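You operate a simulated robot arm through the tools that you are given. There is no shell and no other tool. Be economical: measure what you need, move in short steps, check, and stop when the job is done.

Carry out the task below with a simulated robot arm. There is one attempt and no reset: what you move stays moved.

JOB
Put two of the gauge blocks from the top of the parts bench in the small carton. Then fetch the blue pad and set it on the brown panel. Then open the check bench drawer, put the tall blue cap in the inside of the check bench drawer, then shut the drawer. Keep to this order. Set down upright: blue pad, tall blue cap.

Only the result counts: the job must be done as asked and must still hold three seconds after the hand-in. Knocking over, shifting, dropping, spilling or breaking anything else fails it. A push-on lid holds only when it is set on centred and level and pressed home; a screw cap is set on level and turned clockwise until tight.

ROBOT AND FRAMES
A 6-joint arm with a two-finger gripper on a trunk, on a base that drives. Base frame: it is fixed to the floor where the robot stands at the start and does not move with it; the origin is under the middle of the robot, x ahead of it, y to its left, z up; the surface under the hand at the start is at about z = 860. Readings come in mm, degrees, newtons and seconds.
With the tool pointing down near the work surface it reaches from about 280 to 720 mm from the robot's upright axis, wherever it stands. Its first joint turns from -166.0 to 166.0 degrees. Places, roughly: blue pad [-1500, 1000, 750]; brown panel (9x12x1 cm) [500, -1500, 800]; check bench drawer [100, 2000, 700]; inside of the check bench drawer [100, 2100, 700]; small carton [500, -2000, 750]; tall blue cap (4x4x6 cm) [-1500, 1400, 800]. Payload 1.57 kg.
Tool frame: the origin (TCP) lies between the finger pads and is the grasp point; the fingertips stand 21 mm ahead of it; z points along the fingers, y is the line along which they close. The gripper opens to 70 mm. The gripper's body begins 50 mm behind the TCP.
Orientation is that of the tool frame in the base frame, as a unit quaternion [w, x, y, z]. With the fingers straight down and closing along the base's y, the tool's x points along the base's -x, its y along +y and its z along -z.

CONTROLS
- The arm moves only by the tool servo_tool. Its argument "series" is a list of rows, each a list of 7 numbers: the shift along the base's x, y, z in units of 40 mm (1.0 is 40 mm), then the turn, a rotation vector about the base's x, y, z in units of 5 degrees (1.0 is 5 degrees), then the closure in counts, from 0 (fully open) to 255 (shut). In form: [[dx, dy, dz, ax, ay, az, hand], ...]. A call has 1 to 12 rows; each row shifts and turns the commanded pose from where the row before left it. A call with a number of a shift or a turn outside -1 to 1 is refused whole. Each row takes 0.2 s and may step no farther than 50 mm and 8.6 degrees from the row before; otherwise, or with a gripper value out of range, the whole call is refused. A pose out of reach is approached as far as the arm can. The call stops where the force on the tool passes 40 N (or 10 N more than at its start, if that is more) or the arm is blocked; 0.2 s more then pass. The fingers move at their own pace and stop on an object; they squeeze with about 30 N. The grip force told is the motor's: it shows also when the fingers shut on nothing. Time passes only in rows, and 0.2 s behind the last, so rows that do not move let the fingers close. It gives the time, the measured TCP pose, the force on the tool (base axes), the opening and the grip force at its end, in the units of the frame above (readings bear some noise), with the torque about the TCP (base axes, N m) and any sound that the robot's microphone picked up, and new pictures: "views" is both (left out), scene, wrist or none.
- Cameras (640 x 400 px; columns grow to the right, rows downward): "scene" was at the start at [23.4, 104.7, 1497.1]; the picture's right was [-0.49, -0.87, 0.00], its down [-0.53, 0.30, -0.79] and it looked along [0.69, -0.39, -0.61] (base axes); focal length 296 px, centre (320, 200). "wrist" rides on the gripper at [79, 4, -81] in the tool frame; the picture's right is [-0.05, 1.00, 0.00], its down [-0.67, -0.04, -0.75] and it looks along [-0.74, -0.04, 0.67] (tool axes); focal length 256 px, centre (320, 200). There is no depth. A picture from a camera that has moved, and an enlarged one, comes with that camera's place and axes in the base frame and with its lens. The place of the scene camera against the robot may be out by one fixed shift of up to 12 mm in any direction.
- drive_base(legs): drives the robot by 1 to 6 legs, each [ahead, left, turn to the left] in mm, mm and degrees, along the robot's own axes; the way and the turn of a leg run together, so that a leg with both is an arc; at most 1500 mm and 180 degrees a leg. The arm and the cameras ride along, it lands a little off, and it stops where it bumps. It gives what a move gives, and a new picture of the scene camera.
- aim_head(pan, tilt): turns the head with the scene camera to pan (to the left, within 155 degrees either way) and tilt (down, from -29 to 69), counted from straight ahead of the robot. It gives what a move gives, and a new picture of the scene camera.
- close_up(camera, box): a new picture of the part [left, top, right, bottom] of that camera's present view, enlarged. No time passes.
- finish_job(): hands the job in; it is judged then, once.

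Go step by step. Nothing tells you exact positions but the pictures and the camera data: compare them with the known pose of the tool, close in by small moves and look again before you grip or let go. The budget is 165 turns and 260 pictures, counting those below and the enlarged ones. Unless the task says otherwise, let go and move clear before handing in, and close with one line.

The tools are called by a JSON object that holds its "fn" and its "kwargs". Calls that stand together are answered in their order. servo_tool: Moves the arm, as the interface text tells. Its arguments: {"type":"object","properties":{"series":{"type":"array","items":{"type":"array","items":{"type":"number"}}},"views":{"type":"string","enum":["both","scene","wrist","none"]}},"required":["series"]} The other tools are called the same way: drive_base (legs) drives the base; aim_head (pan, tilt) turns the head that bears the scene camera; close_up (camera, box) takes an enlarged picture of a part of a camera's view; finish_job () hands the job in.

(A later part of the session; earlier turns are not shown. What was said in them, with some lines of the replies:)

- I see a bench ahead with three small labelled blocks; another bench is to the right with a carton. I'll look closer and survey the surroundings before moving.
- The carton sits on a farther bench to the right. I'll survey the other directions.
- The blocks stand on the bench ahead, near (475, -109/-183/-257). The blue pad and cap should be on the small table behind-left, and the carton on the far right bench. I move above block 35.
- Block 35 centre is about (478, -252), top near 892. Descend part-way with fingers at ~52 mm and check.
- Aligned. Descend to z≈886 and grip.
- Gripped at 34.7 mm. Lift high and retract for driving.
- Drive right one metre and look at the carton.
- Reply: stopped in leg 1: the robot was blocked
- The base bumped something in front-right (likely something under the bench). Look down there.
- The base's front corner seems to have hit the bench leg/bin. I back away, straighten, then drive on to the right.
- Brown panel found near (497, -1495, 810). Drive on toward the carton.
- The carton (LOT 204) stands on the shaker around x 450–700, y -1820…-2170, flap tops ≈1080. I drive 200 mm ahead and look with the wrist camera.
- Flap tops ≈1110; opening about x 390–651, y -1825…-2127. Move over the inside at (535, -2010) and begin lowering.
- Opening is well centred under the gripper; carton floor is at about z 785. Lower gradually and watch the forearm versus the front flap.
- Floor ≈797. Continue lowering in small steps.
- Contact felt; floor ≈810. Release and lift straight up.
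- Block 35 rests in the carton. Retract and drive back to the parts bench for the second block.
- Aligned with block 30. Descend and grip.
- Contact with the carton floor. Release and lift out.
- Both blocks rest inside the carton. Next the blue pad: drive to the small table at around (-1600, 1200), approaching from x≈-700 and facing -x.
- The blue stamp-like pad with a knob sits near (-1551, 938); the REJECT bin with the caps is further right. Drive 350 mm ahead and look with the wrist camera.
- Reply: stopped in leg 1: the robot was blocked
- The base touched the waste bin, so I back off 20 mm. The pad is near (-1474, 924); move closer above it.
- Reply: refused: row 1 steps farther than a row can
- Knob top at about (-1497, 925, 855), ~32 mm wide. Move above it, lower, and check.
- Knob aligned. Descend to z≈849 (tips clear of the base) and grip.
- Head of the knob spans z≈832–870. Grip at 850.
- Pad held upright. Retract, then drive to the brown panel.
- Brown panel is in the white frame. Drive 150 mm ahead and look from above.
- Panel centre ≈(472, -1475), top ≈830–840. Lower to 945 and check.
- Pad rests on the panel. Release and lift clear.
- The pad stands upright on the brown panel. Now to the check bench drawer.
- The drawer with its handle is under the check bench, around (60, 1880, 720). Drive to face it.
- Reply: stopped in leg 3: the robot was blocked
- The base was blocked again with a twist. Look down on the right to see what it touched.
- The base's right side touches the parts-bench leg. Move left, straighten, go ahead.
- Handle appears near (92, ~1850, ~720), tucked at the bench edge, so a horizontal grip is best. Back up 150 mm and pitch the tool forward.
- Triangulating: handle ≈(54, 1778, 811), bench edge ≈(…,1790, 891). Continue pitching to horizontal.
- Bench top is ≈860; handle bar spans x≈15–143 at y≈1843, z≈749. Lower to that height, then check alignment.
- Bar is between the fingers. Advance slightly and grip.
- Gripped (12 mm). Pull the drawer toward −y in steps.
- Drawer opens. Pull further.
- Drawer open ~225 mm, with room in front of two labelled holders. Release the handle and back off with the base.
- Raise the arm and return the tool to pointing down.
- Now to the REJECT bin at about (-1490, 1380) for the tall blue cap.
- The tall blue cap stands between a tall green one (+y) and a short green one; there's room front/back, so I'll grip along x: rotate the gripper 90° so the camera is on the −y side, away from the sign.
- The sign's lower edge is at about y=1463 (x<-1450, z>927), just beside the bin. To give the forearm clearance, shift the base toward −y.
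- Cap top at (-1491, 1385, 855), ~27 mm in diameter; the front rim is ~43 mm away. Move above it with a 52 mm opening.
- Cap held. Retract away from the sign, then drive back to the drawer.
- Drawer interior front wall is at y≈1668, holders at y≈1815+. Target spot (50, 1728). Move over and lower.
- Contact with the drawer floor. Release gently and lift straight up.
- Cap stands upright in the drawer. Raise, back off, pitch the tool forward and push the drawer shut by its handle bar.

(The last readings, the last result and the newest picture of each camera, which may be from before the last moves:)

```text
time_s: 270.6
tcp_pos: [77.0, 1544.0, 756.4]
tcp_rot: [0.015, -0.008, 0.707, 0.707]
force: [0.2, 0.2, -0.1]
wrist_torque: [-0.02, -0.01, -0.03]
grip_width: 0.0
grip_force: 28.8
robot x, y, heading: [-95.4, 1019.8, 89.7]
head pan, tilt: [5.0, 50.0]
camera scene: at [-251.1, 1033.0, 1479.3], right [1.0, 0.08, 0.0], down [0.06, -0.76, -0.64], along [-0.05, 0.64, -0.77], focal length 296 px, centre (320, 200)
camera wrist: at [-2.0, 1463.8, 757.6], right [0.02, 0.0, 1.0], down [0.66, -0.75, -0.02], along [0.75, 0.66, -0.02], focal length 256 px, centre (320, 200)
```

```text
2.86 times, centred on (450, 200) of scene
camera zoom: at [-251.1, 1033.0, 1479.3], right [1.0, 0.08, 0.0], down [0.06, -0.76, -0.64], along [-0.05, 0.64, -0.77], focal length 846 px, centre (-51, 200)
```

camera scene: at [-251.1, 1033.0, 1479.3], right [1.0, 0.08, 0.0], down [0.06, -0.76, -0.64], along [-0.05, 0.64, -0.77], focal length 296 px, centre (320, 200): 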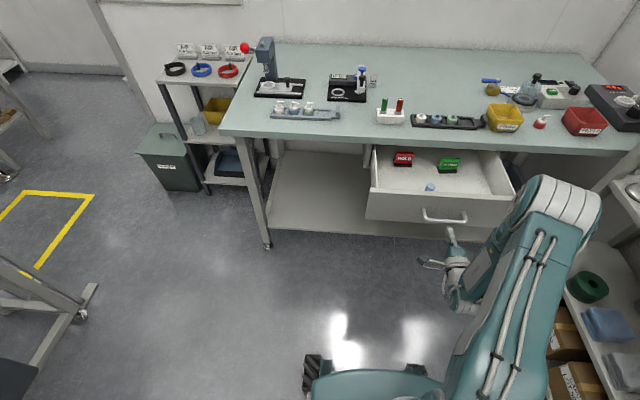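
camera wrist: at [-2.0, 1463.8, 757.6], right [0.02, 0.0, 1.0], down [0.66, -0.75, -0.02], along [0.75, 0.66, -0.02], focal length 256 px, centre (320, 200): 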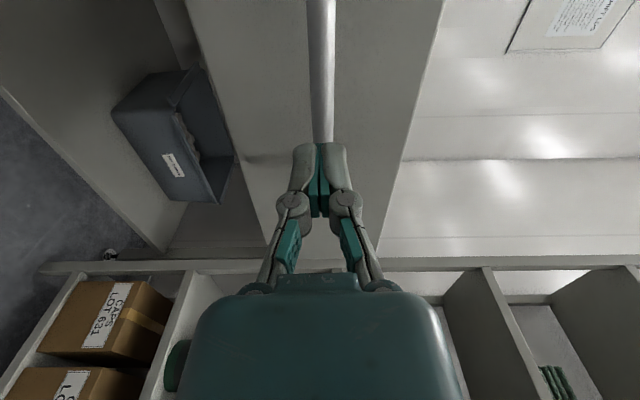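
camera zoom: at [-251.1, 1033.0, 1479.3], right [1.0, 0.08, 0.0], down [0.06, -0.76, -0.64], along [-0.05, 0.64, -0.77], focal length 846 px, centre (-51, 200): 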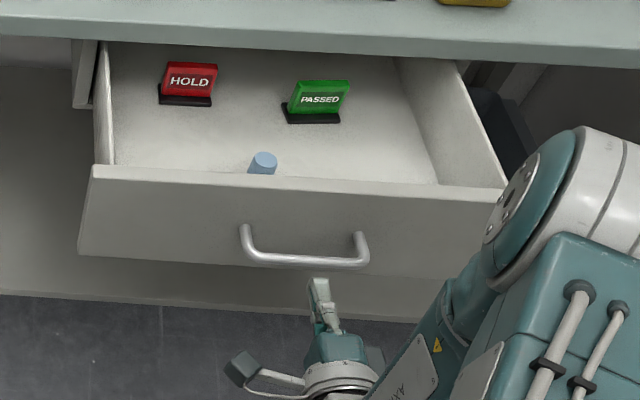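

Aligned with the bar. Push slowly.

{"fn": "servo_tool", "kwargs": {"series": [[0, 0.3, 0, 0, 0, 0, 255], [0, 0.15, 0, 0, 0, 0, 255], [0, 0.1, 0, 0, 0, 0, 255], [0, 0.1, 0, 0, 0, 0, 255], [0, 0.12, 0, 0, 0, 0, 255], [0, 0.15, 0, 0, 0, 0, 255], [0, 0.15, 0, 0, 0, 0, 255], [0, 0.2, 0, 0, 0, 0, 255], [0, 0.2, 0, 0, 0, 0, 255], [0, 0.2, 0, 0, 0, 0, 255], [0, 0.2, 0, 0, 0, 0, 255], [0, 0.2, 0, 0, 0, 0, 255]], "views": "scene"}}

{"fn": "close_up", "kwargs": {"camera": "scene", "box": [360, 130, 540, 270]}}

```text
time_s: 273.2
tcp_pos: [77.2, 1627.4, 756.5]
tcp_rot: [0.014, -0.007, 0.706, 0.708]
force: [-0.5, -0.1, 0.0]
wrist_torque: [0.0, 0.02, 0.0]
grip_width: 0.0
grip_force: 29.0
robot x, y, heading: [-97.5, 1021.3, 89.8]
head pan, tilt: [5.0, 50.0]
camera scene: at [-251.4, 1033.2, 1479.3], right [1.0, 0.08, 0.0], down [0.06, -0.76, -0.64], along [-0.05, 0.64, -0.77], focal length 296 px, centre (320, 200)
```

scene: 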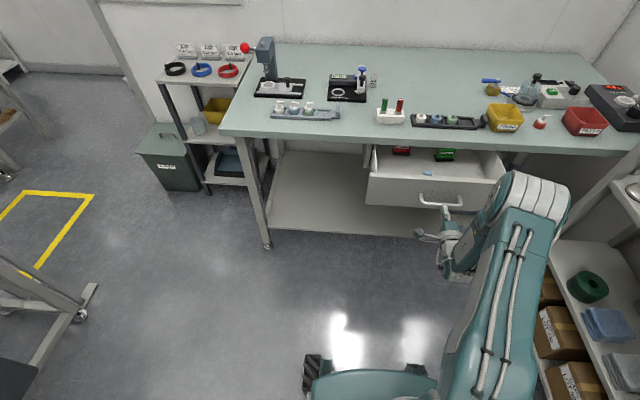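

```text
2.86 times, centred on (450, 200) of scene
camera zoom: at [-251.4, 1033.2, 1479.3], right [1.0, 0.08, 0.0], down [0.06, -0.76, -0.64], along [-0.05, 0.64, -0.77], focal length 846 px, centre (-51, 200)
```

zoom: 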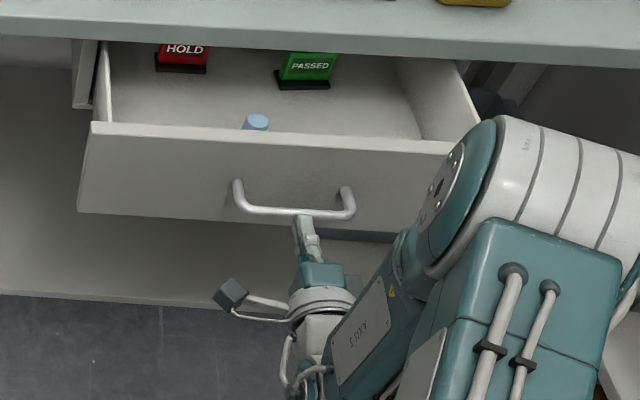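

{"fn": "servo_tool", "kwargs": {"series": [[0, 0.15, 0, 0, 0, 0, 255], [0, 0.2, 0, 0, 0, 0, 255], [0, 0.2, 0, 0, 0, 0, 255], [0, 0.2, 0, 0, 0, 0, 255], [0, 0.2, 0, 0, 0, 0, 255], [0, 0.2, 0, 0, 0, 0, 255], [0, 0.2, 0, 0, 0, 0, 255], [0, 0.2, 0, 0, 0, 0, 255], [0, 0.2, 0, 0, 0, 0, 255], [0, 0.2, 0, 0, 0, 0, 255], [0, 0.2, 0, 0, 0, 0, 255], [0, 0.2, 0, 0, 0, 0, 255]], "views": "none"}}

{"fn": "servo_tool", "kwargs": {"series": [[0, 0.15, 0, 0, 0, 0, 255], [0, 0.2, 0, 0, 0, 0, 255], [0, 0.2, 0, 0, 0, 0, 255], [0, 0.2, 0, 0, 0, 0, 255], [0, 0.2, 0, 0, 0, 0, 255], [0, 0.2, 0, 0, 0, 0, 255], [0, 0.15, 0, 0, 0, 0, 255], [0, 0.1, 0, 0, 0, 0, 255]], "views": "scene"}}

{"fn": "close_up", "kwargs": {"camera": "scene", "box": [360, 110, 540, 250]}}

```text
time_s: 275.8
tcp_pos: [75.0, 1720.7, 755.8]
tcp_rot: [0.013, -0.007, 0.707, 0.707]
force: [0.1, 0.2, -0.2]
wrist_torque: [-0.01, -0.02, -0.01]
grip_width: 0.0
grip_force: 28.3
robot x, y, heading: [-99.7, 1019.2, 89.9]
head pan, tilt: [5.0, 50.0]
```

```text
time_s: 277.6
tcp_pos: [75.7, 1776.1, 756.3]
tcp_rot: [0.014, -0.007, 0.708, 0.706]
force: [0.2, -1.9, 0.2]
wrist_torque: [-0.01, 0.01, 0.03]
grip_width: 0.0
grip_force: 28.5
robot x, y, heading: [-96.9, 1016.5, 89.5]
head pan, tilt: [5.0, 50.0]
camera scene: at [-251.6, 1033.6, 1479.3], right [1.0, 0.08, 0.0], down [0.06, -0.76, -0.64], along [-0.05, 0.64, -0.77], focal length 296 px, centre (320, 200)
```

scene: 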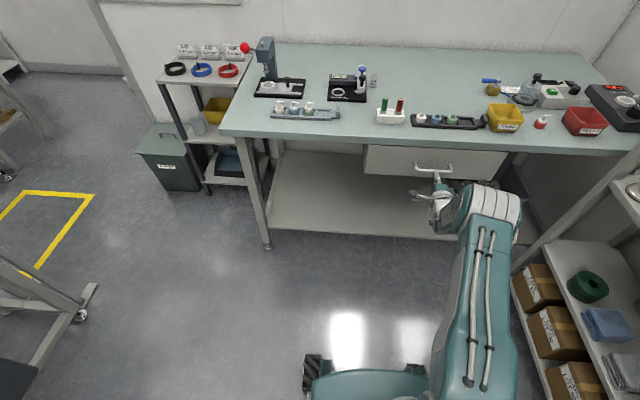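

```text
2.86 times, centred on (450, 180) of scene
camera zoom: at [-251.6, 1033.6, 1479.3], right [1.0, 0.08, 0.0], down [0.06, -0.76, -0.64], along [-0.05, 0.64, -0.77], focal length 846 px, centre (-51, 257)
```

zoom: 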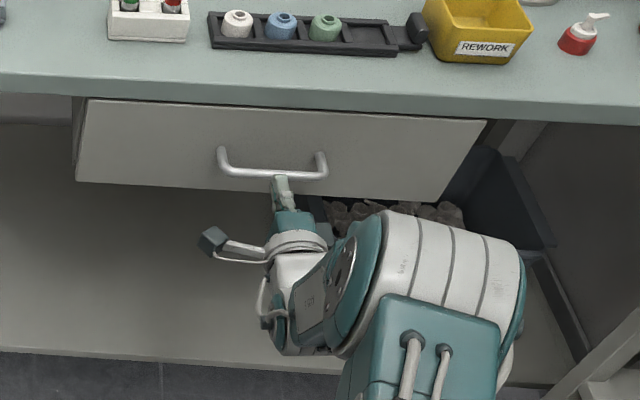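

{"fn": "servo_tool", "kwargs": {"series": [[0, 0.12, 0, 0, 0, 0, 255], [0, 0.12, 0, 0, 0, 0, 255], [0, 0.12, 0, 0, 0, 0, 255], [0, 0.1, 0, 0, 0, 0, 255], [0, 0, 0, 0, 0, 0, 255]], "views": "none"}}

{"fn": "servo_tool", "kwargs": {"series": [[0, 0.08, 0, 0, 0, 0, 255], [0, 0.08, 0, 0, 0, 0, 255], [0, 0, 0, 0, 0, 0, 255]], "views": "scene"}}

{"fn": "close_up", "kwargs": {"camera": "scene", "box": [360, 110, 540, 250]}}

```text
time_s: 278.4
tcp_pos: [76.6, 1788.1, 755.1]
tcp_rot: [0.014, -0.008, 0.707, 0.707]
force: [-1.1, -15.0, 3.7]
wrist_torque: [0.12, -0.01, 0.15]
grip_width: 0.4
grip_force: 28.7
robot x, y, heading: [-99.8, 1018.7, 89.8]
head pan, tilt: [5.0, 50.0]
stopped in row 4: the force on the tool passed its limit at 49 N (the readings are from after the stop); the commanded pose is now the measured one
```

```text
time_s: 278.9
tcp_pos: [76.3, 1787.7, 755.4]
tcp_rot: [0.013, -0.007, 0.707, 0.707]
force: [-1.8, -18.2, 8.5]
wrist_torque: [0.27, 0.06, 0.11]
grip_width: 0.0
grip_force: 28.6
robot x, y, heading: [-97.7, 1017.7, 89.5]
head pan, tilt: [5.0, 50.0]
stopped in row 2: the force on the tool passed its limit at 55 N (the readings are from after the stop); the commanded pose is now the measured one
camera scene: at [-252.7, 1030.9, 1479.2], right [1.0, 0.08, 0.0], down [0.06, -0.76, -0.64], along [-0.05, 0.64, -0.77], focal length 296 px, centre (320, 200)
```

scene: 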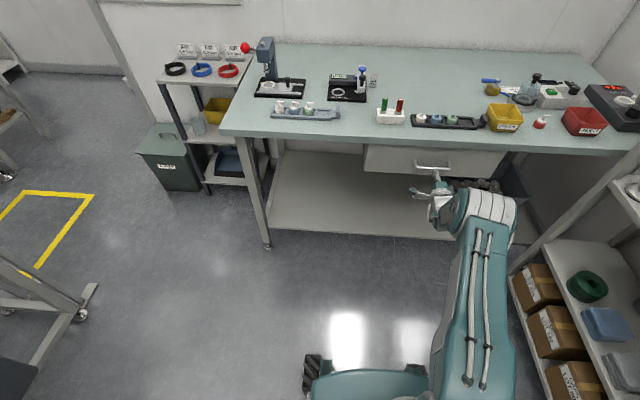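

```text
2.86 times, centred on (450, 180) of scene
camera zoom: at [-252.7, 1030.9, 1479.2], right [1.0, 0.08, 0.0], down [0.06, -0.76, -0.64], along [-0.05, 0.64, -0.77], focal length 846 px, centre (-51, 257)
```

zoom: 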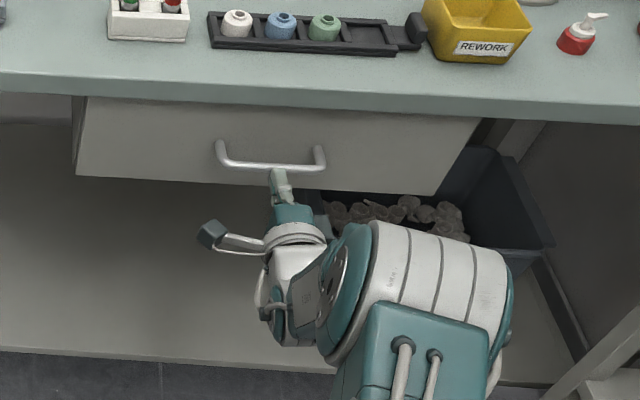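

The push hit a hard stop, close to but possibly ~8 mm short of the original closed position. I retract a bit and reproduce the original viewpoint to compare.

{"fn": "servo_tool", "kwargs": {"series": [[0, -0.9, 0, 0, 0, 0, 255], [0, -0.9, 0, 0, 0, 0, 255], [0, -0.9, 0, 0, 0, 0, 255], [0, -0.9, 0, 0, 0, 0, 255]], "views": "none"}}

{"fn": "drive_base", "kwargs": {"legs": [[76, -20, 0.3]]}}

{"fn": "aim_head", "kwargs": {"pan": -10, "tilt": 45}}

{"fn": "close_up", "kwargs": {"camera": "scene", "box": [290, 140, 450, 260]}}

```text
time_s: 279.9
tcp_pos: [77.3, 1644.1, 754.8]
tcp_rot: [0.014, -0.007, 0.708, 0.706]
force: [0.8, -0.4, -0.3]
wrist_torque: [-0.01, -0.01, -0.03]
grip_width: 0.0
grip_force: 28.8
robot x, y, heading: [-100.8, 1017.5, 89.9]
head pan, tilt: [5.0, 50.0]
```

```text
time_s: 280.9
tcp_pos: [88.1, 1720.7, 754.9]
tcp_rot: [0.013, -0.01, 0.707, 0.707]
force: [-0.3, -0.7, 0.4]
wrist_torque: [-0.01, -0.05, -0.04]
grip_width: 0.0
grip_force: 28.8
robot x, y, heading: [-79.4, 1098.2, 90.1]
head pan, tilt: [5.0, 50.0]
camera scene: at [-239.4, 1107.5, 1478.7], right [1.0, 0.09, 0.0], down [0.07, -0.76, -0.64], along [-0.05, 0.64, -0.77], focal length 296 px, centre (320, 200)
```

scene: 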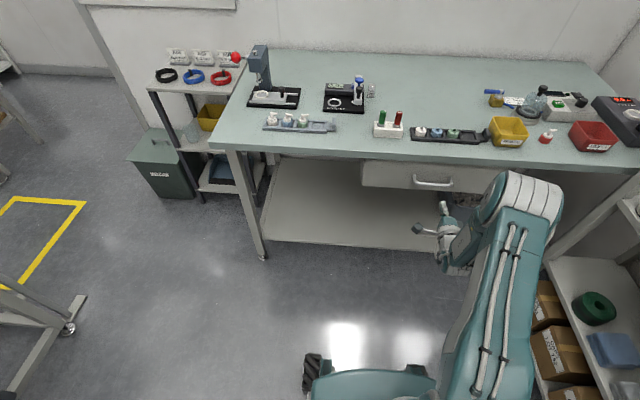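

```text
time_s: 281.7
tcp_pos: [89.6, 1720.1, 754.7]
tcp_rot: [0.012, -0.009, 0.707, 0.707]
force: [0.5, -0.3, -0.3]
wrist_torque: [0.01, -0.01, 0.02]
grip_width: 0.0
grip_force: 29.3
robot x, y, heading: [-84.9, 1095.7, 90.0]
head pan, tilt: [-10.0, 45.0]
camera scene: at [-214.7, 1111.0, 1486.1], right [0.99, -0.17, 0.0], down [-0.12, -0.7, -0.71], along [0.12, 0.7, -0.71], focal length 296 px, centre (320, 200)
```

scene: 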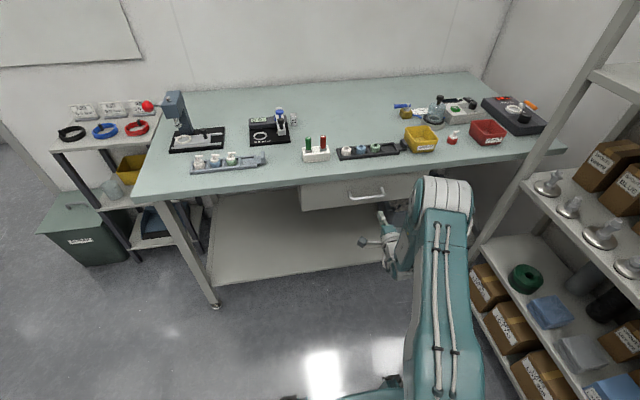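

```text
3.33 times, centred on (370, 200) of scene
camera zoom: at [-214.7, 1111.0, 1486.1], right [0.99, -0.17, 0.0], down [-0.12, -0.7, -0.71], along [0.12, 0.7, -0.71], focal length 987 px, centre (153, 200)
```

zoom: 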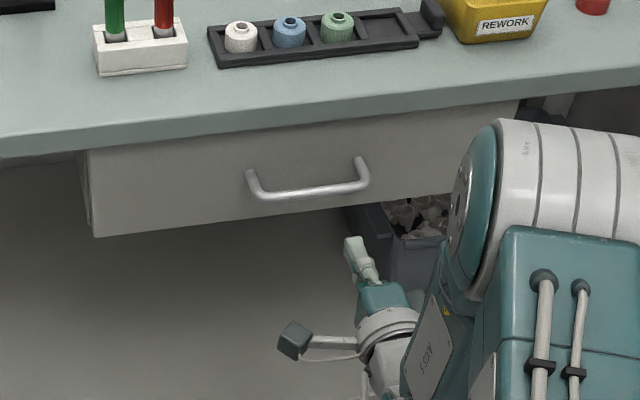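

The view matches the original closed position (same offsets for bench and drawer), so the drawer is fully shut. Back clear and hand in.

{"fn": "drive_base", "kwargs": {"legs": [[-120, 0, 0]]}}

{"fn": "finish_job", "kwargs": {}}

```text
time_s: 282.9
tcp_pos: [89.6, 1602.2, 755.7]
tcp_rot: [0.011, -0.01, 0.707, 0.707]
force: [0.3, -0.3, -0.8]
wrist_torque: [0.03, 0.01, 0.01]
grip_width: 0.4
grip_force: 28.5
robot x, y, heading: [-77.5, 974.6, 90.2]
head pan, tilt: [-10.0, 45.0]
camera scene: at [-212.7, 991.9, 1486.2], right [0.99, -0.17, 0.0], down [-0.12, -0.7, -0.71], along [0.12, 0.7, -0.71], focal length 296 px, centre (320, 200)
```

scene: 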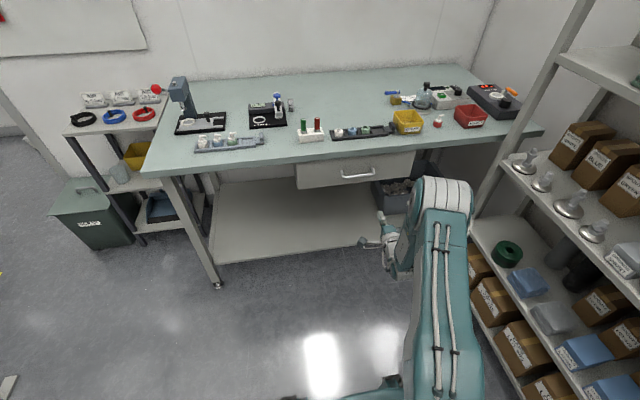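

```text
The job is handed in.
```

I handed the job in: two gauge blocks (35 mm and 30 mm) are in the carton, the blue pad stands upright on the brown panel, and the tall blue cap was set down upright in the check bench drawer, which is shut. I could not see the cap once the drawer was closed. The base bumped the parts bench twice and the waste bin once while driving; I saw nothing shifted but did not check each one closely.
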